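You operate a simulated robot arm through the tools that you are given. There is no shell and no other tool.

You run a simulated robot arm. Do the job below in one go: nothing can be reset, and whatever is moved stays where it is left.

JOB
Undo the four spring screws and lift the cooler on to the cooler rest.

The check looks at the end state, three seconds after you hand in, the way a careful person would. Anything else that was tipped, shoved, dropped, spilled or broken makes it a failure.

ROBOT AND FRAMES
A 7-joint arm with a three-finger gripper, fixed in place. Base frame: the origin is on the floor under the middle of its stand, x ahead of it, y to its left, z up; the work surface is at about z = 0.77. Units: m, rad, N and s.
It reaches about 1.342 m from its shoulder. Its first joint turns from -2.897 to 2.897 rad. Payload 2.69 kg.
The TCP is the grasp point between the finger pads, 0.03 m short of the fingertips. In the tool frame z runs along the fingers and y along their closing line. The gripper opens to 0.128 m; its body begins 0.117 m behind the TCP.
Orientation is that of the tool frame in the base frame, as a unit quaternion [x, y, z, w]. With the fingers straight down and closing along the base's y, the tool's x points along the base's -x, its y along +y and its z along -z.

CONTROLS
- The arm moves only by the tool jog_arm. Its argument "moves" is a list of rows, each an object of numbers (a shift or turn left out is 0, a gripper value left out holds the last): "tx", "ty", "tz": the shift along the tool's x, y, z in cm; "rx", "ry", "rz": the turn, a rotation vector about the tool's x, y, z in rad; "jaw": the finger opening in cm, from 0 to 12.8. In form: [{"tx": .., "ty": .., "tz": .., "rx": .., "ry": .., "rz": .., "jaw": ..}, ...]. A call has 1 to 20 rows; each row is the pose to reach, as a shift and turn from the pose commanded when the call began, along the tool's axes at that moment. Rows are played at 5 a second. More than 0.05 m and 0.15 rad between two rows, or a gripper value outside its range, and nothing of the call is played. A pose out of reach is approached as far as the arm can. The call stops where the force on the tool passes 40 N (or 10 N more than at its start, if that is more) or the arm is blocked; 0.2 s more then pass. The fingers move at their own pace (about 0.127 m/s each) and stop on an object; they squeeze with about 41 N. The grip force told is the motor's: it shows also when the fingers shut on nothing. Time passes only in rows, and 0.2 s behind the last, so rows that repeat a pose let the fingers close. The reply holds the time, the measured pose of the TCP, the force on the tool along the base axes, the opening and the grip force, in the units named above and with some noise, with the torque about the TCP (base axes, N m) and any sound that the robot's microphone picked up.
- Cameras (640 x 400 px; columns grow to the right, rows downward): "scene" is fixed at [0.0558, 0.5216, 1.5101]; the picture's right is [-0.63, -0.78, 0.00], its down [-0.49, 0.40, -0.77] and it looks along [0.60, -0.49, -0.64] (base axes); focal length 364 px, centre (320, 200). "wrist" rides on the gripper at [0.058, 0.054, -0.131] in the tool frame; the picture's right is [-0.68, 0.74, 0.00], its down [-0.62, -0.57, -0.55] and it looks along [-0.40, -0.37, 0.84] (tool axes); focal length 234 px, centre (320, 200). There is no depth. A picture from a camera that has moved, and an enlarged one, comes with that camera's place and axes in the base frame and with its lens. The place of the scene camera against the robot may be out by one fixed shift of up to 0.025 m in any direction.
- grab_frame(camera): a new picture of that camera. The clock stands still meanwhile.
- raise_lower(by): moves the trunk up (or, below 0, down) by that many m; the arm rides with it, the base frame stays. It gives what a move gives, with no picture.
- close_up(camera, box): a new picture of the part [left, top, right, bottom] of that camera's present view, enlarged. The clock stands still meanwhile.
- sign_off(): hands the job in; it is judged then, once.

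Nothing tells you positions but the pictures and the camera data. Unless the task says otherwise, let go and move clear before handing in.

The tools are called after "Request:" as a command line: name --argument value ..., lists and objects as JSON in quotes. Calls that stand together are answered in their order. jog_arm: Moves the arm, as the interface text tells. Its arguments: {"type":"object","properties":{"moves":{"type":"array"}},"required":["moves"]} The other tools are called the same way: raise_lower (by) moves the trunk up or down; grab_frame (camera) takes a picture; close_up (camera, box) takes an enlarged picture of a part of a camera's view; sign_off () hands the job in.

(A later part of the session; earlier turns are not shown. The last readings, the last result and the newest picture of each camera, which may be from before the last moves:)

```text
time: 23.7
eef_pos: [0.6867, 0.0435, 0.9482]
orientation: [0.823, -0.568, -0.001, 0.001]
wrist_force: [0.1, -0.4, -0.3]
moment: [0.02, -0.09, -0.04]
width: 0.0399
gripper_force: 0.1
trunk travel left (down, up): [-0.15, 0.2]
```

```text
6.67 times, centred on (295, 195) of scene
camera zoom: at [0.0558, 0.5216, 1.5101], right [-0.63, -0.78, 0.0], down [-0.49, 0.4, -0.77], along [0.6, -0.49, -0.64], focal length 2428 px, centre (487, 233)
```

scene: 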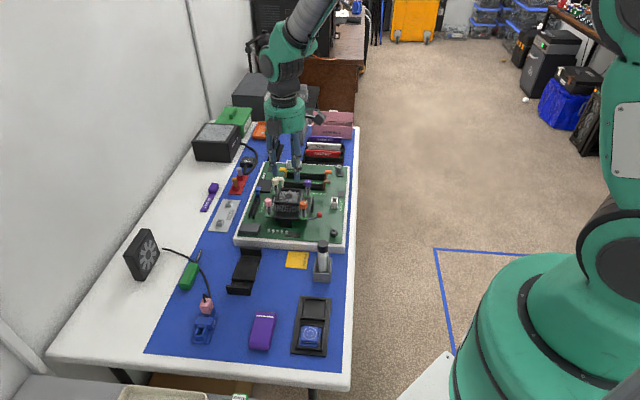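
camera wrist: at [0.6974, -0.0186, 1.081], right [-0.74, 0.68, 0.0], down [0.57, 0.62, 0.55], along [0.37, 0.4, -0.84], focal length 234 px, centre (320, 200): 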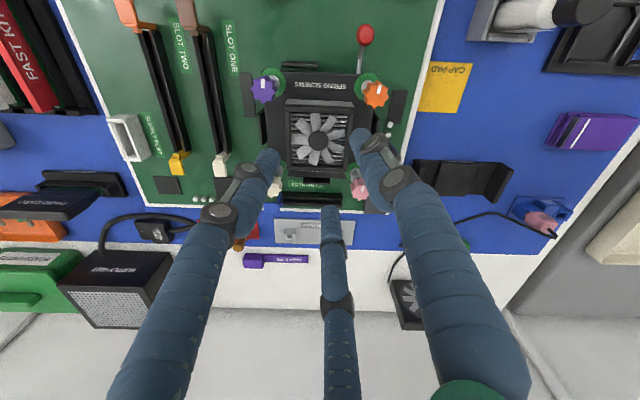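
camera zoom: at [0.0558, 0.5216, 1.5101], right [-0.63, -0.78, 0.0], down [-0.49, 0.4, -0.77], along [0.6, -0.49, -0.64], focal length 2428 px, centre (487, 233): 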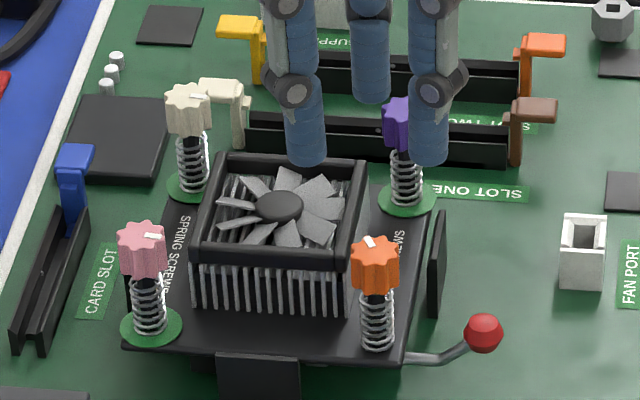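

Orange is at its end stop and its mark has moved about 110° or more. Next is the diagonal one, cream, near (0.827, 0.042). I'll move over it at height with the hand turned so the fingers straddle the fan corner.

Request:
jog_arm --moves '[{"tx": 0.37, "ty": -0.94, "rz": 0.132, "jaw": 5}, {"tx": 0.73, "ty": -1.87, "rz": 0.264, "jaw": 5}, {"tx": 1.1, "ty": -2.81, "rz": 0.396}, {"tx": 1.46, "ty": -3.74, "rz": 0.528}, {"tx": 1.83, "ty": -4.68, "rz": 0.66}, {"tx": 2.19, "ty": -5.61, "rz": 0.792}, {"tx": 2.56, "ty": -6.55, "rz": 0.924}, {"tx": 2.93, "ty": -7.49, "rz": 1.056}, {"tx": 3.29, "ty": -8.42, "rz": 1.188}, {"tx": 3.66, "ty": -9.36, "rz": 1.32}, {"tx": 4.02, "ty": -10.29, "rz": 1.452}, {"tx": 4.39, "ty": -11.23, "rz": 1.584}, {"tx": 4.75, "ty": -12.16, "rz": 1.716}, {"tx": 5.12, "ty": -13.1, "rz": 1.847}, {"tx": 5.12, "ty": -13.1, "rz": 1.847}]'

Request:
grab_frame --camera "wrist"

Request:
close_up --camera "wrist" --box '[230, 90, 420, 230]'

Request:
close_up --camera "scene" --box '[240, 140, 330, 220]'

```text
time: 26.9
eef_pos: [0.8282, 0.0413, 0.9465]
orientation: [-0.043, 0.999, -0.001, -0.002]
wrist_force: [-0.3, 0.4, -0.6]
moment: [0.0, 0.0, 0.01]
width: 0.0501
gripper_force: 0.0
trunk travel left (down, up): [-0.15, 0.2]
```

```text
taken
camera wrist: at [0.7644, 0.09, 1.0784], right [0.61, 0.79, 0.0], down [0.66, -0.51, 0.55], along [0.43, -0.34, -0.84], focal length 234 px, centre (320, 200)
```

wrist: 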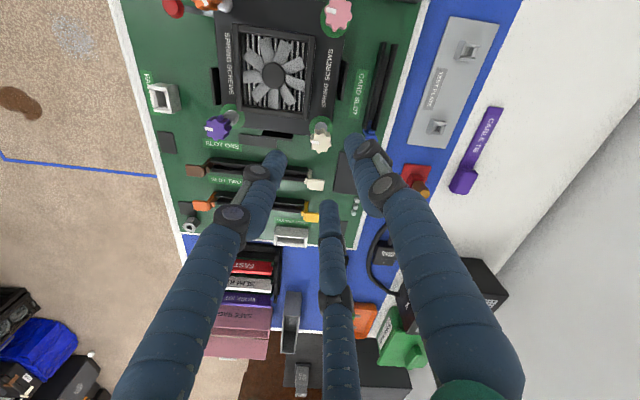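

```text
2.86 times, centred on (325, 160) of wrist
camera zoom: at [0.7644, 0.09, 1.0784], right [0.61, 0.79, 0.0], down [0.66, -0.51, 0.55], along [0.43, -0.34, -0.84], focal length 669 px, centre (306, 314)
```

zoom: 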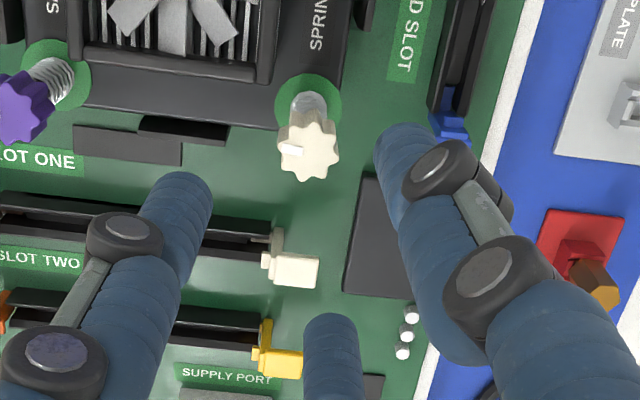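

```text
5.00 times, centred on (285, 180) of scene
camera zoom: at [0.0558, 0.5216, 1.5101], right [-0.63, -0.78, 0.0], down [-0.49, 0.4, -0.77], along [0.6, -0.49, -0.64], focal length 1821 px, centre (495, 300)
```

zoom: 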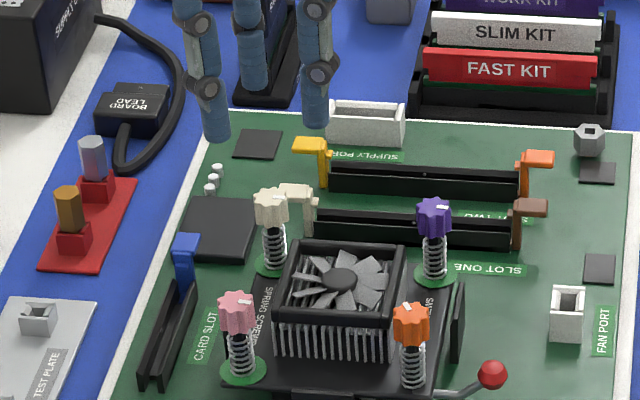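

The cream knob is almost exactly under the TCP, and nothing nearby is tall enough to hit. I'll lower around it with the fingers slightly open and check.

Request:
jog_arm --moves '[{"tx": -0.12, "ty": 0.06, "tz": 2, "jaw": 3.6}, {"tx": -0.12, "ty": 0.06, "tz": 4.5, "jaw": 3.6}, {"tx": -0.12, "ty": 0.06, "tz": 6.6, "jaw": 3.6}, {"tx": -0.12, "ty": 0.06, "tz": 6.6, "jaw": 3.6}]'

Request:
close_up --camera "wrist" --box '[260, 130, 390, 230]'

Request:
close_up --camera "scene" --box '[250, 155, 320, 215]'

```text
time: 27.9
eef_pos: [0.8282, 0.0415, 0.8819]
orientation: [-0.044, 0.999, -0.001, -0.002]
wrist_force: [0.5, -0.4, -0.8]
moment: [0.02, 0.02, -0.01]
width: 0.0359
gripper_force: 0.0
trunk travel left (down, up): [-0.15, 0.2]
```

```text
4.00 times, centred on (325, 180) of wrist
camera zoom: at [0.7646, 0.0896, 1.013], right [0.61, 0.79, 0.0], down [0.66, -0.51, 0.55], along [0.43, -0.34, -0.84], focal length 937 px, centre (300, 280)
```

zoom: 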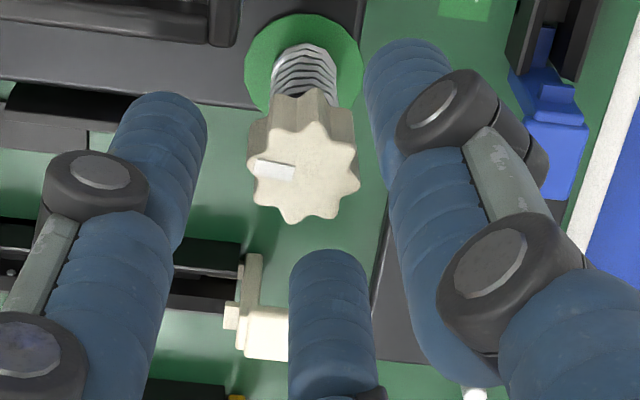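

```text
6.67 times, centred on (285, 185) of scene
camera zoom: at [0.0558, 0.5216, 1.5101], right [-0.63, -0.78, 0.0], down [-0.49, 0.4, -0.77], along [0.6, -0.49, -0.64], focal length 2428 px, centre (553, 300)
```

zoom: 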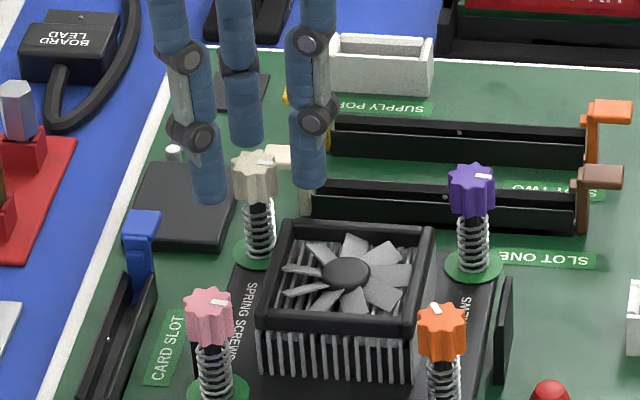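

Request:
jog_arm --moves '[{"tx": -0.07, "ty": 0.07, "tz": 0.7, "jaw": 3.6}, {"tx": -0.07, "ty": 0.07, "tz": 1.35, "jaw": 3.6}, {"tx": -0.07, "ty": 0.07, "tz": 1.35, "jaw": 2.6}, {"tx": -0.07, "ty": 0.07, "tz": 1.35, "jaw": 1.5}, {"tx": -0.07, "ty": 0.07, "tz": 1.35, "jaw": 1.5}]'

```text
time: 29.1
eef_pos: [0.8275, 0.0416, 0.8676]
orientation: [-0.043, 0.999, -0.001, -0.003]
wrist_force: [-8.2, 2.1, 1.5]
moment: [0.08, 0.2, 0.03]
width: 0.0188
gripper_force: 41.2
trunk travel left (down, up): [-0.15, 0.2]
```

Request:
jog_arm --moves '[{"tx": 0.07}, {"tx": 0.07, "rz": -0.12}, {"tx": 0.07, "rz": -0.24}, {"tx": 0.07, "rz": -0.36}, {"tx": 0.07, "rz": -0.48}, {"tx": 0.07, "rz": -0.6}, {"tx": 0.07, "rz": -0.72}, {"tx": 0.07, "rz": -0.84}]'

Request:
close_up --camera "wrist" --box '[260, 130, 390, 230]'

Request:
close_up --camera "scene" --box '[250, 155, 320, 215]'

```text
time: 30.9
eef_pos: [0.8262, 0.043, 0.868]
orientation: [-0.447, 0.894, 0.0, -0.003]
wrist_force: [-7.9, -4.2, 3.6]
moment: [-0.14, 0.17, -0.03]
width: 0.0186
gripper_force: 40.5
trunk travel left (down, up): [-0.15, 0.2]
```

```text
4.00 times, centred on (325, 180) of wrist
camera zoom: at [0.7489, 0.028, 0.9995], right [-0.18, 0.98, 0.0], down [0.82, 0.15, 0.55], along [0.54, 0.1, -0.84], focal length 937 px, centre (300, 280)
```

zoom: 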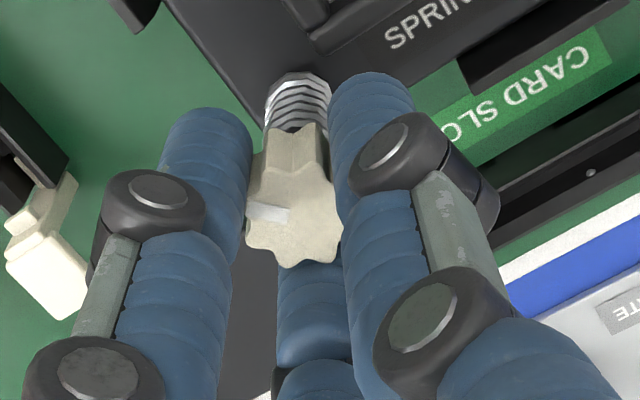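

```text
6.67 times, centred on (285, 185) of scene
camera zoom: at [0.0558, 0.5216, 1.5101], right [-0.63, -0.78, 0.0], down [-0.49, 0.4, -0.77], along [0.6, -0.49, -0.64], focal length 2428 px, centre (553, 300)
```

zoom: 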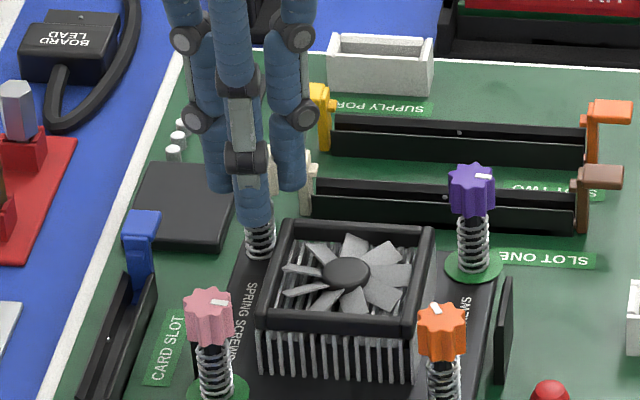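

Cream's ring has vanished too. Second ratchet stroke on cream.

Request:
jog_arm --moves '[{"jaw": 3.2}, {"tx": 0.06, "ty": 0.03, "jaw": 3.4}, {"tx": 0.06, "ty": 0.03, "rz": 0.14, "jaw": 3.4}, {"tx": 0.06, "ty": 0.03, "rz": 0.28, "jaw": 3.4}, {"tx": 0.06, "ty": 0.03, "rz": 0.42, "jaw": 3.4}, {"tx": 0.06, "ty": 0.03, "rz": 0.56, "jaw": 3.4}, {"tx": 0.06, "ty": 0.03, "rz": 0.7, "jaw": 3.4}, {"tx": 0.06, "ty": 0.03, "rz": 0.84, "jaw": 3.4}, {"tx": 0.06, "ty": 0.03, "rz": 0.84, "jaw": 3.4}, {"tx": 0.06, "ty": 0.03, "rz": 0.84, "jaw": 1.5}, {"tx": 0.06, "ty": 0.03, "rz": 0.84, "jaw": 1.5}, {"tx": 0.06, "ty": 0.03, "rz": 0.84, "jaw": 1.5}, {"tx": 0.06, "ty": 0.03, "rz": 0.72}, {"tx": 0.06, "ty": 0.03, "rz": 0.6}, {"tx": 0.06, "ty": 0.03, "rz": 0.48}, {"tx": 0.06, "ty": 0.03, "rz": 0.36}, {"tx": 0.06, "ty": 0.03, "rz": 0.24}, {"tx": 0.06, "ty": 0.03, "rz": 0.12}, {"tx": 0.06, "ty": 0.03, "rz": 0.0}]'

Request:
close_up --camera "wrist" --box '[260, 130, 390, 230]'

```text
time: 34.9
eef_pos: [0.8273, 0.0428, 0.868]
orientation: [-0.448, 0.894, 0.0, -0.002]
wrist_force: [2.5, 4.8, -1.5]
moment: [0.06, -0.11, -0.04]
width: 0.0186
gripper_force: 40.9
trunk travel left (down, up): [-0.15, 0.2]
```

```text
4.00 times, centred on (325, 180) of wrist
camera zoom: at [0.7489, 0.0279, 0.999], right [-0.18, 0.98, 0.0], down [0.82, 0.15, 0.54], along [0.54, 0.1, -0.84], focal length 937 px, centre (300, 280)
```

zoom: 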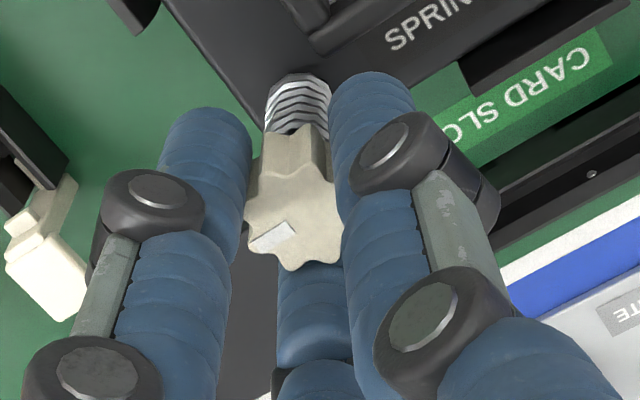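

Request:
jog_arm --moves '[{"jaw": 3.2}, {"jaw": 3.4}, {"rz": 0.14, "jaw": 3.4}, {"rz": 0.28, "jaw": 3.4}, {"rz": 0.42, "jaw": 3.4}, {"rz": 0.56, "jaw": 3.4}, {"rz": 0.7, "jaw": 3.4}, {"rz": 0.84, "jaw": 3.4}, {"rz": 0.84, "jaw": 3.4}, {"rz": 0.84, "jaw": 1.5}, {"rz": 0.84, "jaw": 1.5}, {"rz": 0.84, "jaw": 1.5}, {"rz": 0.72}, {"rz": 0.6}, {"rz": 0.48}, {"rz": 0.36}, {"rz": 0.24}, {"rz": 0.12}, {"rz": 0.0}]'

Request:
close_up --camera "wrist" --box '[260, 130, 390, 230]'

```text
time: 38.9
eef_pos: [0.8283, 0.0416, 0.867]
orientation: [-0.447, 0.894, 0.0, -0.002]
wrist_force: [2.5, 3.3, -1.4]
moment: [0.01, -0.07, 0.04]
width: 0.0187
gripper_force: 40.8
trunk travel left (down, up): [-0.15, 0.2]
```

```text
4.00 times, centred on (325, 180) of wrist
camera zoom: at [0.7489, 0.0279, 0.9989], right [-0.18, 0.98, 0.0], down [0.82, 0.15, 0.54], along [0.54, 0.1, -0.84], focal length 937 px, centre (300, 280)
```

zoom: 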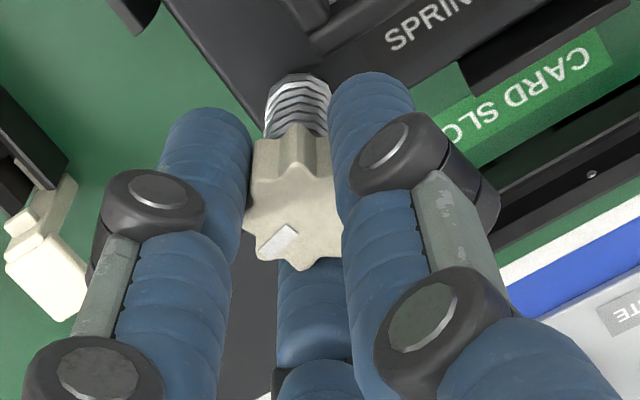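

The cream mark moved only about 15° on that stroke, so it's probably near its stop. I'll nudge a little further while gripped to read the torque.

Request:
jog_arm --moves '[{"rz": -0.06}, {"rz": -0.12}]'

Request:
close_up --camera "wrist" --box '[260, 130, 390, 230]'

```text
time: 39.5
eef_pos: [0.8277, 0.0426, 0.868]
orientation: [-0.5, 0.866, 0.0, -0.003]
wrist_force: [2.5, 3.7, -2.4]
moment: [0.04, -0.19, 0.02]
width: 0.0189
gripper_force: 41.0
trunk travel left (down, up): [-0.15, 0.2]
```

```text
4.00 times, centred on (325, 180) of wrist
camera zoom: at [0.7512, 0.0187, 0.999], right [-0.3, 0.95, 0.0], down [0.8, 0.25, 0.54], along [0.52, 0.16, -0.84], focal length 937 px, centre (300, 280)
```

zoom: 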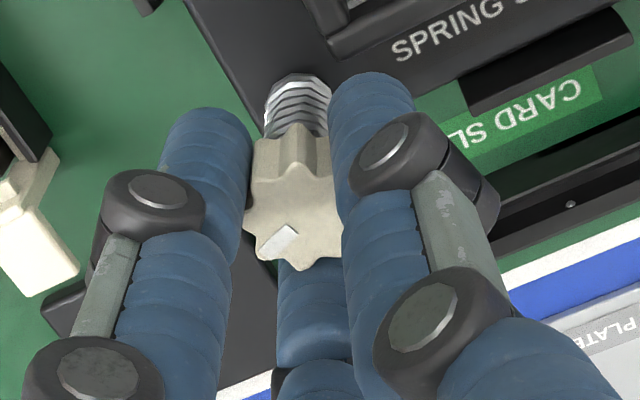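

The knob still moves freely, so it isn't at its stop yet. One more stroke.

Request:
jog_arm --moves '[{"jaw": 3.2}, {"jaw": 3.4}, {"rz": 0.14, "jaw": 3.4}, {"rz": 0.28, "jaw": 3.4}, {"rz": 0.42, "jaw": 3.4}, {"rz": 0.56, "jaw": 3.4}, {"rz": 0.7, "jaw": 3.4}, {"rz": 0.84, "jaw": 3.4}, {"rz": 0.95, "jaw": 3.4}, {"rz": 0.95, "jaw": 3.4}, {"rz": 0.95, "jaw": 1.5}, {"rz": 0.95, "jaw": 1.5}, {"rz": 0.95, "jaw": 1.5}]'

Request:
close_up --camera "wrist" --box '[260, 130, 390, 230]'

```text
time: 42.3
eef_pos: [0.8286, 0.0441, 0.8683]
orientation: [-0.047, 0.999, -0.001, -0.002]
wrist_force: [1.2, 2.7, -0.3]
moment: [0.1, -0.09, 0.01]
width: 0.0186
gripper_force: 40.8
trunk travel left (down, up): [-0.15, 0.2]
```

```text
4.00 times, centred on (325, 180) of wrist
camera zoom: at [0.7635, 0.0903, 0.9989], right [0.6, 0.8, 0.0], down [0.67, -0.5, 0.55], along [0.43, -0.33, -0.84], focal length 937 px, centre (300, 280)
```

zoom: 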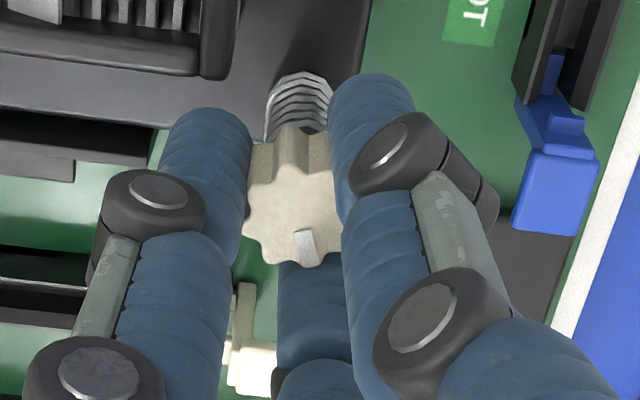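

Request:
jog_arm --moves '[{"rz": -0.12}, {"rz": -0.24}, {"rz": -0.36}]'

Request:
close_up --camera "wrist" --box '[260, 130, 390, 230]'

```text
time: 43.1
eef_pos: [0.8275, 0.0415, 0.8677]
orientation: [-0.227, 0.974, -0.001, -0.002]
wrist_force: [1.8, 5.2, 0.0]
moment: [0.18, -0.07, -0.61]
width: 0.0192
gripper_force: 40.3
trunk travel left (down, up): [-0.15, 0.2]
```

```text
4.00 times, centred on (325, 180) of wrist
camera zoom: at [0.7507, 0.0648, 0.9992], right [0.28, 0.96, 0.0], down [0.8, -0.23, 0.55], along [0.52, -0.16, -0.84], focal length 937 px, centre (300, 280)
```

zoom: 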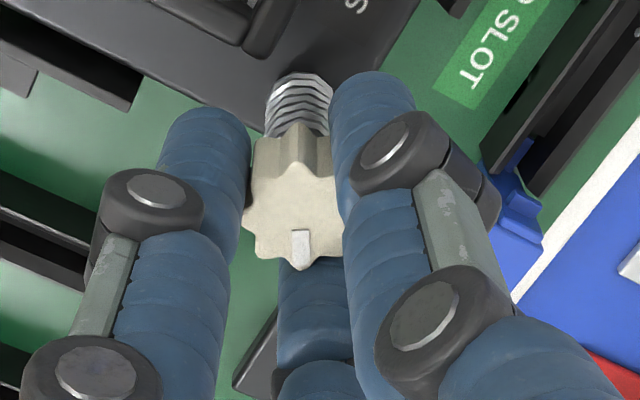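

Clear stop torque of -0.61 N·m, so cream has turned about 117°, the same as orange. I'll release it and move at height to the pink knob near (0.756, 0.114).

Request:
jog_arm --moves '[{"jaw": 3.2}, {"jaw": 3.6}, {"tz": -1.5, "jaw": 3.6}, {"tz": -5, "jaw": 4}, {"tz": -8, "jaw": 5}, {"tx": 0.36, "ty": 1.06, "tz": -8, "rz": -0.134, "jaw": 5}, {"tx": 0.72, "ty": 2.12, "tz": -8, "rz": -0.267, "jaw": 5}, {"tx": 1.09, "ty": 3.19, "tz": -8, "rz": -0.4}, {"tx": 1.45, "ty": 4.25, "tz": -8, "rz": -0.534}, {"tx": 1.81, "ty": 5.31, "tz": -8, "rz": -0.667}, {"tx": 2.17, "ty": 6.37, "tz": -8, "rz": -0.8}, {"tx": 2.54, "ty": 7.44, "tz": -8, "rz": -0.934}, {"tx": 2.9, "ty": 8.5, "tz": -8, "rz": -1.067}, {"tx": 3.26, "ty": 9.56, "tz": -8, "rz": -1.2}, {"tx": 3.26, "ty": 9.56, "tz": -8, "rz": -1.2}]'

Request:
close_up --camera "wrist" --box '[230, 90, 420, 230]'

Request:
close_up --camera "scene" --box '[250, 155, 330, 225]'

```text
time: 46.3
eef_pos: [0.7558, 0.1147, 0.9481]
orientation: [0.738, -0.675, -0.001, 0.002]
wrist_force: [-0.7, 0.4, 0.7]
moment: [-0.03, -0.05, 0.0]
width: 0.05
gripper_force: 0.0
trunk travel left (down, up): [-0.15, 0.2]
```

```text
2.86 times, centred on (325, 160) of wrist
camera zoom: at [0.707, 0.0511, 1.0794], right [-0.79, 0.61, 0.0], down [0.51, 0.66, 0.55], along [0.33, 0.43, -0.84], focal length 669 px, centre (306, 314)
```

zoom: 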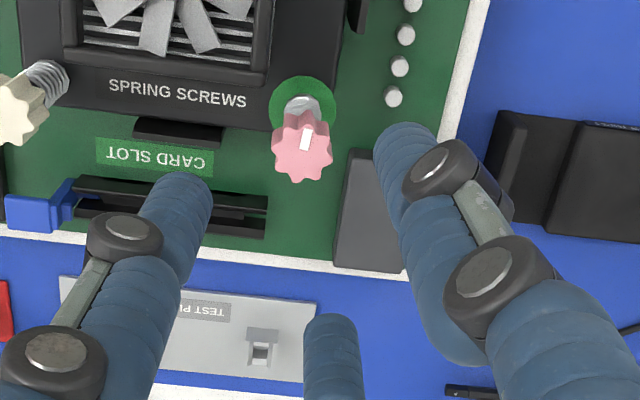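

```text
5.71 times, centred on (290, 190) of scene
camera zoom: at [0.0558, 0.5216, 1.5101], right [-0.63, -0.78, 0.0], down [-0.49, 0.4, -0.77], along [0.6, -0.49, -0.64], focal length 2081 px, centre (491, 257)
```

zoom: 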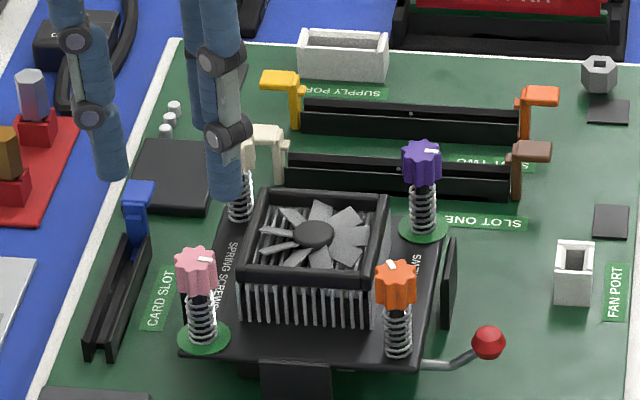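

Request:
jog_arm --moves '[{"ty": -0.1, "tz": 2, "jaw": 3.6}, {"ty": -0.1, "tz": 4.5, "jaw": 3.6}, {"ty": -0.1, "tz": 6.65, "jaw": 3.6}, {"ty": -0.1, "tz": 6.65, "jaw": 3.6}]'

Request:
close_up --camera "wrist" --box '[260, 130, 390, 230]'

```text
time: 47.3
eef_pos: [0.7564, 0.1152, 0.8817]
orientation: [0.737, -0.676, -0.001, 0.001]
wrist_force: [-0.3, 0.1, 0.2]
moment: [0.02, 0.01, -0.01]
width: 0.036
gripper_force: 0.1
trunk travel left (down, up): [-0.15, 0.2]
```

```text
4.00 times, centred on (325, 180) of wrist
camera zoom: at [0.7079, 0.0504, 1.0129], right [-0.79, 0.61, 0.0], down [0.51, 0.66, 0.55], along [0.33, 0.43, -0.84], focal length 937 px, centre (300, 280)
```

zoom: 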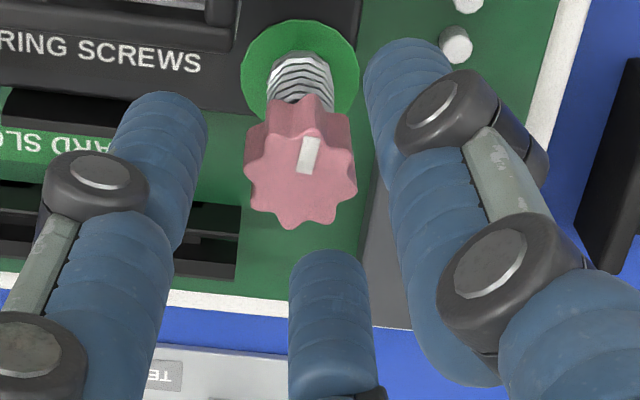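

Pink is well centred. Descend, grip, and do the first stroke.

Request:
jog_arm --moves '[{"tz": 0.7, "jaw": 3.6}, {"tz": 1.35, "jaw": 3.6}, {"tz": 1.35, "jaw": 2.6}, {"tz": 1.35, "jaw": 1.5}, {"tz": 1.35, "jaw": 1.5}]'

```text
time: 48.5
eef_pos: [0.7567, 0.113, 0.8669]
orientation: [0.737, -0.676, -0.001, 0.002]
wrist_force: [4.3, -7.0, 1.1]
moment: [-0.12, -0.1, -0.1]
width: 0.0211
gripper_force: 40.9
trunk travel left (down, up): [-0.15, 0.2]
```

Request:
jog_arm --moves '[{"tx": 0.06, "ty": -0.03}, {"tx": 0.06, "ty": -0.03, "rz": -0.12}, {"tx": 0.06, "ty": -0.03, "rz": -0.24}, {"tx": 0.06, "ty": -0.03, "rz": -0.36}, {"tx": 0.06, "ty": -0.03, "rz": -0.48}, {"tx": 0.06, "ty": -0.03, "rz": -0.6}, {"tx": 0.06, "ty": -0.03, "rz": -0.72}, {"tx": 0.06, "ty": -0.03, "rz": -0.84}]'

Request:
close_up --camera "wrist" --box '[260, 130, 390, 230]'

```text
time: 50.3
eef_pos: [0.7579, 0.1129, 0.8678]
orientation: [0.949, -0.316, -0.001, 0.002]
wrist_force: [1.8, -1.0, -1.1]
moment: [-0.02, -0.25, 0.03]
width: 0.0213
gripper_force: 40.7
trunk travel left (down, up): [-0.15, 0.2]
```

```text
4.00 times, centred on (325, 180) of wrist
camera zoom: at [0.7711, 0.0352, 0.999], right [-0.98, -0.18, 0.0], down [-0.15, 0.82, 0.55], along [-0.1, 0.54, -0.84], focal length 937 px, centre (300, 280)
```

zoom: 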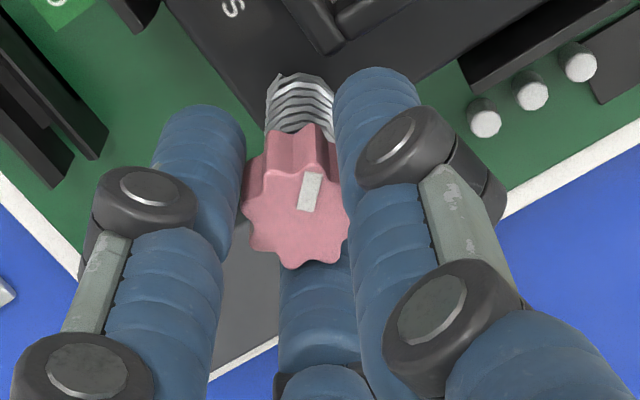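

Pink turned with the hand and its ring is gone. Second stroke.

Request:
jog_arm --moves '[{"jaw": 3.2}, {"jaw": 3.4}, {"rz": 0.14, "jaw": 3.4}, {"rz": 0.28, "jaw": 3.4}, {"rz": 0.42, "jaw": 3.4}, {"rz": 0.56, "jaw": 3.4}, {"rz": 0.7, "jaw": 3.4}, {"rz": 0.84, "jaw": 3.4}, {"rz": 0.84, "jaw": 3.4}, {"rz": 0.84, "jaw": 1.5}, {"rz": 0.84, "jaw": 1.5}, {"rz": 0.84, "jaw": 1.5}, {"rz": 0.72}, {"rz": 0.6}, {"rz": 0.48}, {"rz": 0.36}, {"rz": 0.24}, {"rz": 0.12}, {"rz": 0.0}]'

Request:
close_up --camera "wrist" --box '[260, 130, 390, 230]'

```text
time: 54.3
eef_pos: [0.7565, 0.1148, 0.8669]
orientation: [0.949, -0.316, -0.002, 0.001]
wrist_force: [-4.2, -1.7, -4.1]
moment: [-0.06, -0.02, 0.0]
width: 0.0195
gripper_force: 41.2
trunk travel left (down, up): [-0.15, 0.2]
```

```text
4.00 times, centred on (325, 180) of wrist
camera zoom: at [0.7709, 0.0352, 0.9989], right [-0.98, -0.18, 0.0], down [-0.15, 0.82, 0.55], along [-0.1, 0.54, -0.84], focal length 937 px, centre (300, 280)
```

zoom: 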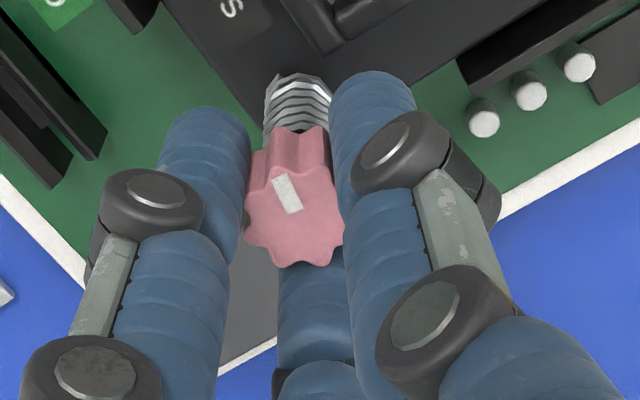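

Another ~43°. Third stroke, stopping partway to read the torque.

Request:
jog_arm --moves '[{"jaw": 3.2}, {"jaw": 3.4}, {"rz": 0.14, "jaw": 3.4}, {"rz": 0.28, "jaw": 3.4}, {"rz": 0.42, "jaw": 3.4}, {"rz": 0.56, "jaw": 3.4}, {"rz": 0.7, "jaw": 3.4}, {"rz": 0.84, "jaw": 3.4}, {"rz": 0.84, "jaw": 3.4}, {"rz": 0.84, "jaw": 1.5}, {"rz": 0.84, "jaw": 1.5}, {"rz": 0.84, "jaw": 1.5}, {"rz": 0.72}, {"rz": 0.6}, {"rz": 0.48}]'

Request:
close_up --camera "wrist" --box '[260, 130, 390, 230]'

```text
time: 57.5
eef_pos: [0.7565, 0.113, 0.8676]
orientation: [0.847, -0.532, -0.001, 0.002]
wrist_force: [-4.3, -1.3, 0.0]
moment: [-0.08, 0.0, 0.01]
width: 0.0188
gripper_force: 41.3
trunk travel left (down, up): [-0.15, 0.2]
```

```text
4.00 times, centred on (325, 180) of wrist
camera zoom: at [0.7332, 0.0373, 0.999], right [-0.96, 0.29, 0.0], down [0.25, 0.8, 0.55], along [0.16, 0.52, -0.84], focal length 937 px, centre (300, 280)
```

zoom: 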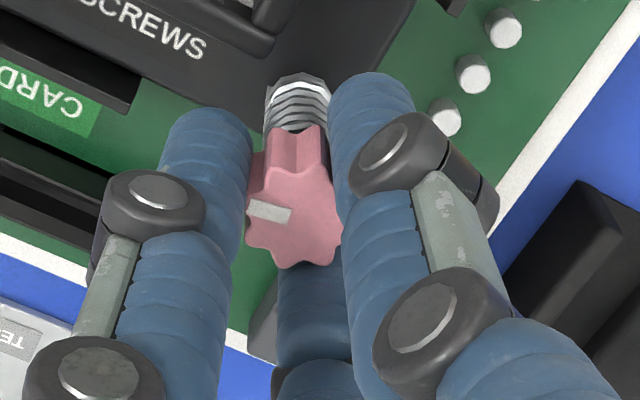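

Request:
jog_arm --moves '[{"rz": -0.1}, {"rz": -0.2}, {"rz": -0.3}]'

Request:
close_up --camera "wrist" --box '[260, 130, 390, 230]'

```text
time: 58.3
eef_pos: [0.757, 0.1132, 0.868]
orientation: [0.916, -0.4, -0.002, 0.002]
wrist_force: [-5.3, -1.2, -0.9]
moment: [-0.03, 0.0, -0.01]
width: 0.0189
gripper_force: 41.0
trunk travel left (down, up): [-0.15, 0.2]
```

```text
4.00 times, centred on (325, 180) of wrist
camera zoom: at [0.7567, 0.0339, 0.9989], right [-1.0, 0.0, 0.0], down [0.0, 0.84, 0.55], along [-0.01, 0.55, -0.84], focal length 937 px, centre (300, 280)
```

zoom: 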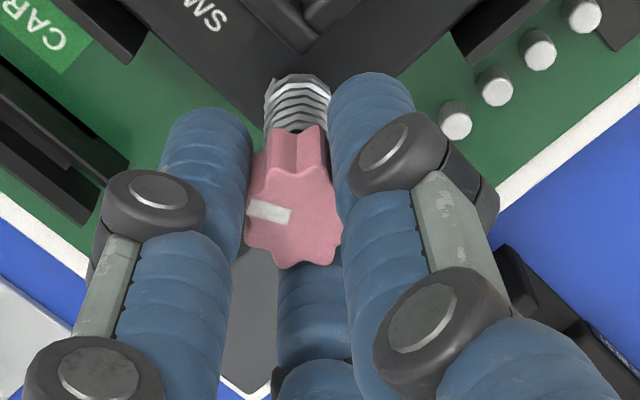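

Request:
jog_arm --moves '[{"rz": -0.1}, {"rz": -0.2}]'

Request:
close_up --camera "wrist" --box '[260, 130, 390, 230]'

```text
time: 58.9
eef_pos: [0.7571, 0.1131, 0.8675]
orientation: [0.952, -0.307, -0.002, 0.002]
wrist_force: [-6.1, -3.6, -2.0]
moment: [-0.11, 0.13, -0.55]
width: 0.0188
gripper_force: 40.5
trunk travel left (down, up): [-0.15, 0.2]
```

```text
4.00 times, centred on (325, 180) of wrist
camera zoom: at [0.7725, 0.0355, 0.999], right [-0.98, -0.2, 0.01], down [-0.17, 0.82, 0.55], along [-0.12, 0.54, -0.84], focal length 937 px, centre (300, 280)
```

zoom: 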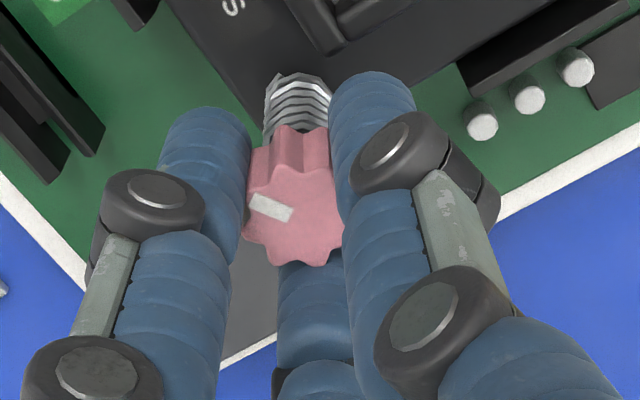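

Pink is at its stop too (-0.55 N·m). I'll release it and go at height to the last knob, purple, near (0.757, -0.030).

Request:
jog_arm --moves '[{"jaw": 3.2}, {"jaw": 3.6}, {"tz": -1.5, "jaw": 3.6}, {"tz": -5, "jaw": 4}, {"tz": -8, "jaw": 5}, {"tx": 0.6, "ty": 0.83, "tz": -8, "rz": 0.135, "jaw": 5}, {"tx": 1.2, "ty": 1.66, "tz": -8, "rz": 0.27, "jaw": 5}, {"tx": 1.79, "ty": 2.49, "tz": -8, "rz": 0.405}, {"tx": 2.39, "ty": 3.31, "tz": -8, "rz": 0.54}, {"tx": 2.99, "ty": 4.14, "tz": -8, "rz": 0.675}, {"tx": 3.59, "ty": 4.97, "tz": -8, "rz": 0.81}, {"tx": 4.18, "ty": 5.8, "tz": -8, "rz": 0.945}, {"tx": 4.78, "ty": 6.63, "tz": -8, "rz": 1.08}, {"tx": 5.38, "ty": 7.46, "tz": -8, "rz": 1.215}, {"tx": 5.98, "ty": 8.29, "tz": -8, "rz": 1.35}, {"tx": 6.58, "ty": 9.11, "tz": -8, "rz": 1.485}, {"tx": 7.17, "ty": 9.94, "tz": -8, "rz": 1.62}, {"tx": 7.77, "ty": 10.77, "tz": -8, "rz": 1.755}, {"tx": 8.37, "ty": 11.6, "tz": -8, "rz": 1.889}, {"tx": 8.37, "ty": 11.6, "tz": -8, "rz": 1.889}]'

Request:
close_up --camera "wrist" --box '[230, 90, 420, 230]'

Request:
close_up --camera "scene" --box '[250, 155, 330, 225]'

```text
time: 63.1
eef_pos: [0.7578, -0.0304, 0.9485]
orientation: [-0.309, 0.951, 0.0, -0.002]
wrist_force: [0.1, 0.1, -0.5]
moment: [0.04, -0.03, 0.02]
width: 0.0499
gripper_force: 0.0
trunk travel left (down, up): [-0.15, 0.2]
```

```text
2.86 times, centred on (325, 160) of wrist
camera zoom: at [0.6782, -0.0205, 1.0797], right [0.12, 0.99, 0.0], down [0.83, -0.1, 0.55], along [0.54, -0.06, -0.84], focal length 669 px, centre (306, 314)
```

zoom: 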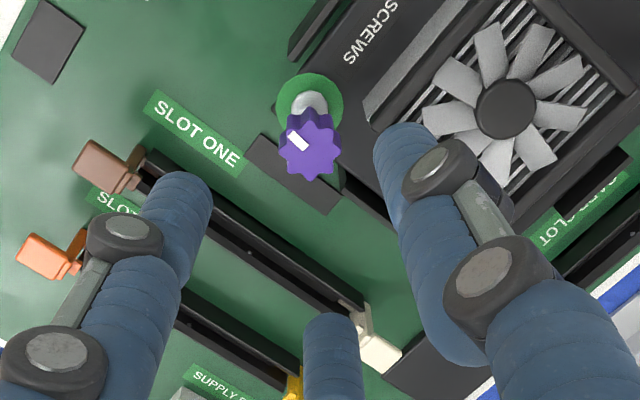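

```text
5.71 times, centred on (290, 190) of scene
camera zoom: at [0.0558, 0.5216, 1.5101], right [-0.63, -0.78, 0.0], down [-0.49, 0.4, -0.77], along [0.6, -0.49, -0.64], focal length 2081 px, centre (491, 257)
```

zoom: 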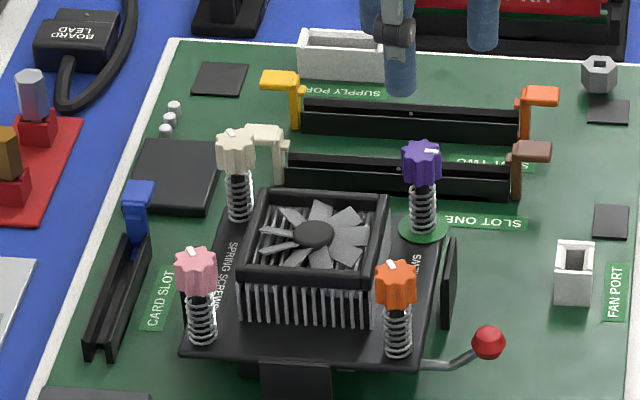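

Request:
jog_arm --moves '[{"tx": -0.1, "ty": 0.1, "tz": 2, "jaw": 3.6}, {"tx": -0.1, "ty": 0.1, "tz": 4.5, "jaw": 3.6}, {"tx": -0.1, "ty": 0.1, "tz": 6.65, "jaw": 3.6}, {"tx": -0.1, "ty": 0.1, "tz": 6.65, "jaw": 3.6}]'

Request:
close_up --camera "wrist" --box '[260, 130, 390, 230]'

```text
time: 64.1
eef_pos: [0.7576, -0.0275, 0.8825]
orientation: [-0.309, 0.951, 0.0, -0.002]
wrist_force: [-0.3, 0.0, 0.4]
moment: [-0.01, 0.03, 0.02]
width: 0.036
gripper_force: 0.2
trunk travel left (down, up): [-0.15, 0.2]
```

```text
4.00 times, centred on (325, 180) of wrist
camera zoom: at [0.6782, -0.0194, 1.0128], right [0.11, 0.99, 0.0], down [0.83, -0.1, 0.55], along [0.54, -0.06, -0.84], focal length 937 px, centre (300, 280)
```

zoom: 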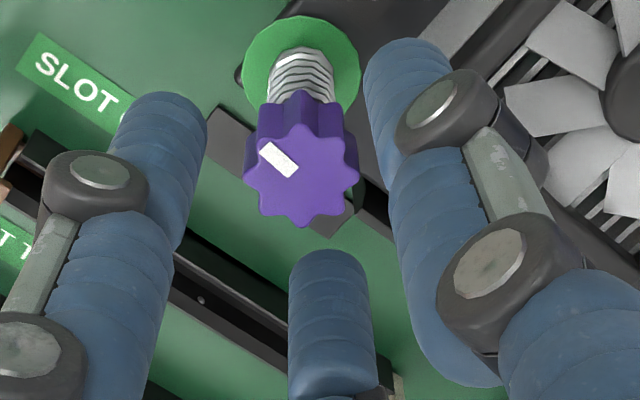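

Request:
jog_arm --moves '[{"tx": -0.04, "ty": 0.04, "tz": 0.7, "jaw": 3.6}, {"tx": -0.04, "ty": 0.04, "tz": 1.4, "jaw": 3.6}, {"tx": -0.04, "ty": 0.04, "tz": 1.4, "jaw": 2.6}, {"tx": -0.04, "ty": 0.04, "tz": 1.4, "jaw": 1.5}, {"tx": -0.04, "ty": 0.04, "tz": 1.4, "jaw": 1.5}]'

```text
time: 65.3
eef_pos: [0.7566, -0.0272, 0.8672]
orientation: [-0.309, 0.951, 0.001, -0.003]
wrist_force: [-7.2, -4.5, 1.6]
moment: [-0.13, 0.15, 0.1]
width: 0.0218
gripper_force: 41.3
trunk travel left (down, up): [-0.15, 0.2]
```

Request:
jog_arm --moves '[{"tx": 0.07}, {"tx": 0.07, "rz": -0.12}, {"tx": 0.07, "rz": -0.24}, {"tx": 0.07, "rz": -0.36}, {"tx": 0.07, "rz": -0.48}, {"tx": 0.07, "rz": -0.6}, {"tx": 0.07, "rz": -0.72}, {"tx": 0.07, "rz": -0.84}]'

Request:
close_up --camera "wrist" --box '[260, 130, 390, 230]'

```text
time: 67.1
eef_pos: [0.7567, -0.027, 0.8674]
orientation: [-0.67, 0.742, 0.001, -0.002]
wrist_force: [-4.1, 5.5, -0.4]
moment: [0.12, -0.01, -0.01]
width: 0.0188
gripper_force: 41.0
trunk travel left (down, up): [-0.15, 0.2]
```

```text
4.00 times, centred on (325, 180) of wrist
camera zoom: at [0.6969, -0.0809, 0.9988], right [-0.66, 0.75, 0.0], down [0.63, 0.56, 0.55], along [0.41, 0.36, -0.84], focal length 937 px, centre (300, 280)
```

zoom: 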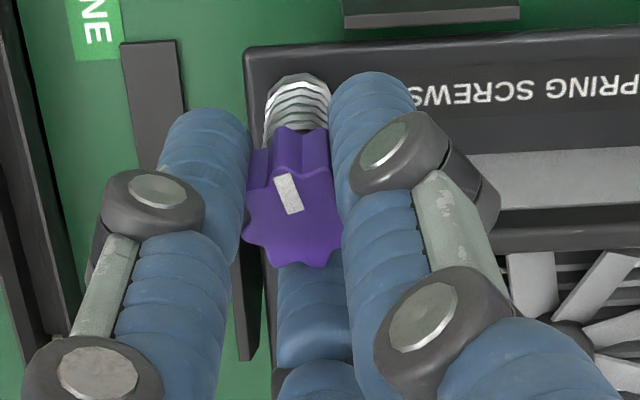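

Purple's ring is gone, though it slipped a bit in the grip at the start. Continuing.

Request:
jog_arm --moves '[{"jaw": 3.2}, {"jaw": 3.4}, {"rz": 0.14, "jaw": 3.4}, {"rz": 0.28, "jaw": 3.4}, {"rz": 0.42, "jaw": 3.4}, {"rz": 0.56, "jaw": 3.4}, {"rz": 0.7, "jaw": 3.4}, {"rz": 0.84, "jaw": 3.4}, {"rz": 0.84, "jaw": 3.4}, {"rz": 0.84, "jaw": 1.5}, {"rz": 0.84, "jaw": 1.5}, {"rz": 0.84, "jaw": 1.5}, {"rz": 0.72}, {"rz": 0.6}, {"rz": 0.48}, {"rz": 0.36}, {"rz": 0.24}, {"rz": 0.12}, {"rz": 0.0}]'

Request:
close_up --camera "wrist" --box '[260, 130, 390, 230]'

```text
time: 71.1
eef_pos: [0.757, -0.0278, 0.868]
orientation: [-0.671, 0.742, 0.001, -0.002]
wrist_force: [0.1, 0.4, 0.1]
moment: [-0.27, -0.04, -0.01]
width: 0.0188
gripper_force: 41.0
trunk travel left (down, up): [-0.15, 0.2]
```

```text
4.00 times, centred on (325, 180) of wrist
camera zoom: at [0.6971, -0.0809, 0.999], right [-0.66, 0.75, 0.0], down [0.63, 0.56, 0.55], along [0.41, 0.36, -0.84], focal length 937 px, centre (300, 280)
```

zoom: 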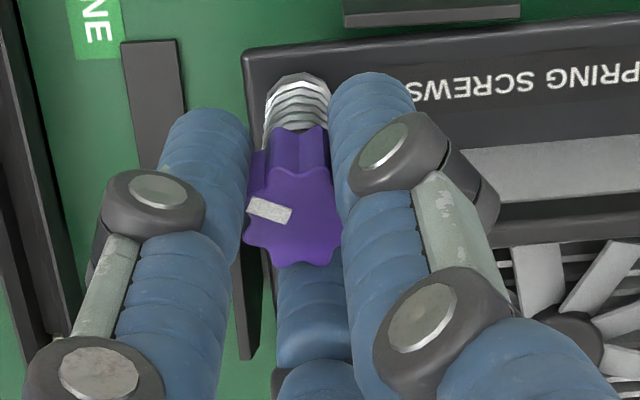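

Request:
jog_arm --moves '[{"jaw": 3.2}, {"jaw": 3.4}, {"rz": 0.14, "jaw": 3.4}, {"rz": 0.28, "jaw": 3.4}, {"rz": 0.42, "jaw": 3.4}, {"rz": 0.56, "jaw": 3.4}, {"rz": 0.7, "jaw": 3.4}, {"rz": 0.84, "jaw": 3.4}, {"rz": 0.84, "jaw": 3.4}, {"rz": 0.84, "jaw": 1.5}, {"rz": 0.84, "jaw": 1.5}, {"rz": 0.84, "jaw": 1.5}, {"rz": 0.72}, {"rz": 0.6}, {"rz": 0.48}, {"rz": 0.36}, {"rz": 0.24}, {"rz": 0.12}]'

Request:
close_up --camera "wrist" --box '[260, 130, 390, 230]'

```text
time: 74.9
eef_pos: [0.7569, -0.0274, 0.8678]
orientation: [-0.624, 0.781, 0.001, -0.003]
wrist_force: [-0.1, 0.5, 0.6]
moment: [-0.27, 0.01, -0.03]
width: 0.0194
gripper_force: 40.2
trunk travel left (down, up): [-0.15, 0.2]
```

```text
4.00 times, centred on (325, 180) of wrist
camera zoom: at [0.6912, -0.0736, 0.999], right [-0.57, 0.82, 0.0], down [0.69, 0.48, 0.54], along [0.45, 0.31, -0.84], focal length 937 px, centre (300, 280)
```

zoom: 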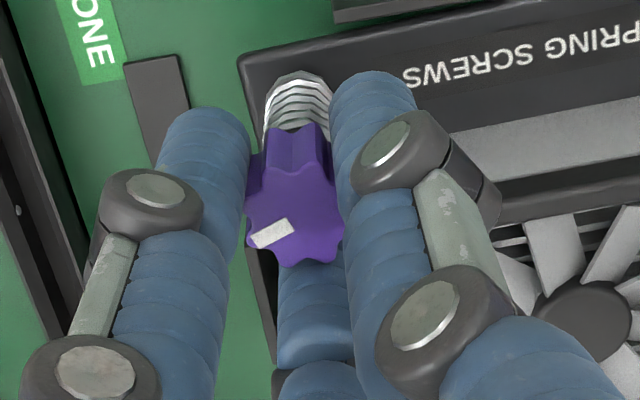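

Request:
jog_arm --moves '[{"rz": -0.08}, {"rz": -0.16}, {"rz": -0.24}]'

Request:
close_up --camera "wrist" --box '[260, 130, 390, 230]'

```text
time: 75.7
eef_pos: [0.7577, -0.0279, 0.8683]
orientation: [0.713, -0.701, 0.0, 0.001]
wrist_force: [7.4, -4.7, -0.4]
moment: [-0.42, -0.42, -0.65]
width: 0.0194
gripper_force: 41.2
trunk travel left (down, up): [-0.15, 0.2]
```

```text
4.00 times, centred on (325, 180) of wrist
camera zoom: at [0.7046, -0.0882, 0.9997], right [-0.75, 0.66, 0.0], down [0.56, 0.63, 0.55], along [0.36, 0.41, -0.84], focal length 937 px, centre (300, 280)
```

zoom: 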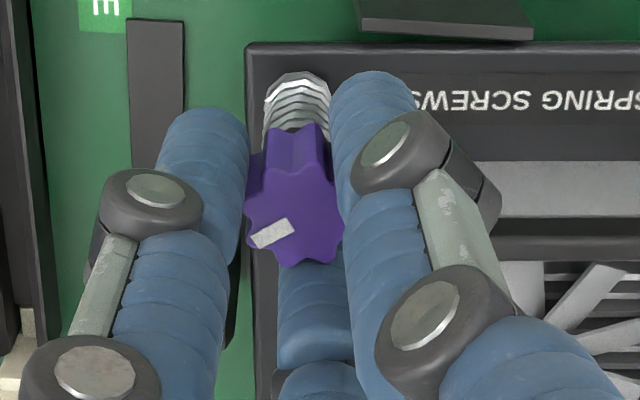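

Purple is at its stop (-0.65 N·m), so all four are undone. I'll release, raise, and centre over the cooler to plan the grasp on the fan body.

Request:
jog_arm --moves '[{"jaw": 3.2}, {"jaw": 3.6}, {"tz": -1.5, "jaw": 3.6}, {"tz": -5, "jaw": 4}, {"tz": -8.3, "jaw": 6}, {"tx": -2.4, "tz": -8.3, "rz": 0.1, "jaw": 9}, {"tx": -4.8, "tz": -8.3, "rz": 0.2, "jaw": 9.4}, {"tx": -7.14, "tz": -8.3, "rz": 0.28, "jaw": 9.4}, {"tx": -7.14, "tz": -8.3, "rz": 0.28, "jaw": 9.4}, {"tx": -7.14, "tz": -8.3, "rz": 0.28, "jaw": 9.4}]'

Request:
close_up --camera "wrist" --box '[220, 70, 420, 230]'

Request:
close_up --camera "scene" --box '[250, 155, 330, 225]'

```text
time: 77.9
eef_pos: [0.7554, 0.0431, 0.9504]
orientation: [-0.608, 0.794, 0.0, -0.001]
wrist_force: [0.8, 0.1, 1.0]
moment: [0.02, 0.01, -0.01]
width: 0.0938
gripper_force: 0.1
trunk travel left (down, up): [-0.15, 0.2]
```

```text
2.50 times, centred on (320, 150) of wrist
camera zoom: at [0.688, 0.0004, 1.0816], right [-0.53, 0.84, 0.0], down [0.71, 0.45, 0.55], along [0.46, 0.29, -0.84], focal length 585 px, centre (320, 325)
```

zoom: 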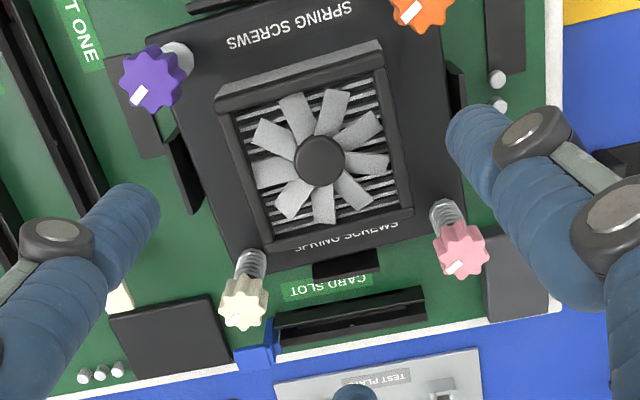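

```text
5.71 times, centred on (290, 190) of scene
camera zoom: at [0.0558, 0.5216, 1.5101], right [-0.63, -0.78, 0.0], down [-0.49, 0.4, -0.77], along [0.6, -0.49, -0.64], focal length 2081 px, centre (491, 257)
```

zoom: 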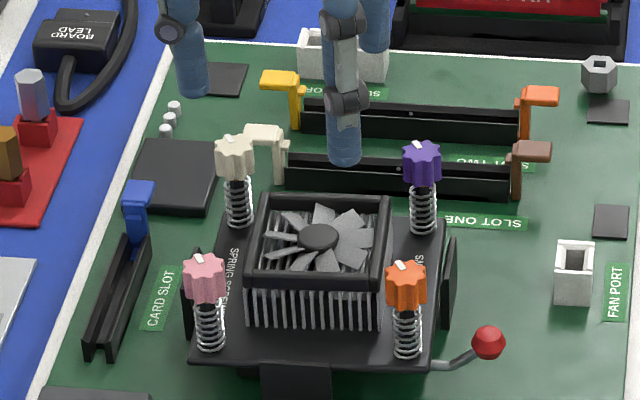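

All four marks have moved together and the rings are gone. The cooler appears to have shifted slightly now that it's loose, so I'll zoom in and measure it again.

Request:
close_up --camera "wrist" --box '[265, 70, 395, 190]'

Request:
close_up --camera "scene" --box '[265, 175, 325, 225]'

```text
3.33 times, centred on (330, 130) of wrist
camera zoom: at [0.688, 0.0004, 1.0816], right [-0.53, 0.84, 0.0], down [0.71, 0.45, 0.55], along [0.46, 0.29, -0.84], focal length 781 px, centre (287, 433)
```

zoom: 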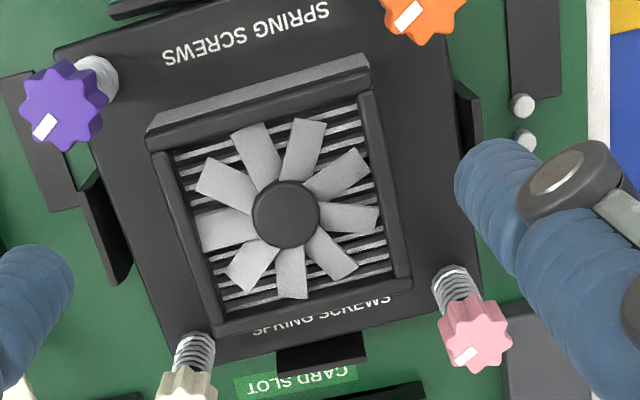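

```text
8.00 times, centred on (295, 200) of scene
camera zoom: at [0.0558, 0.5216, 1.5101], right [-0.63, -0.78, 0.0], down [-0.49, 0.4, -0.77], along [0.6, -0.49, -0.64], focal length 2914 px, centre (520, 200)
```

zoom: 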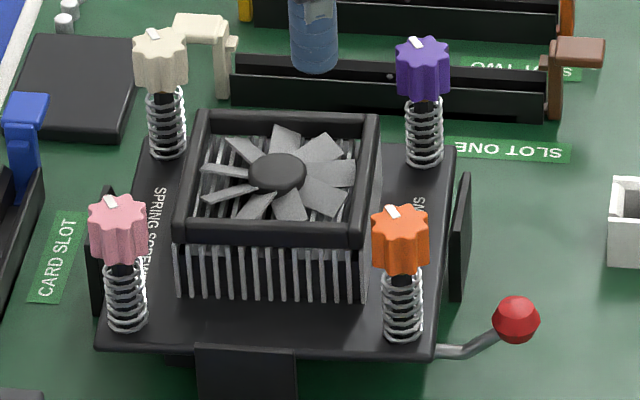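

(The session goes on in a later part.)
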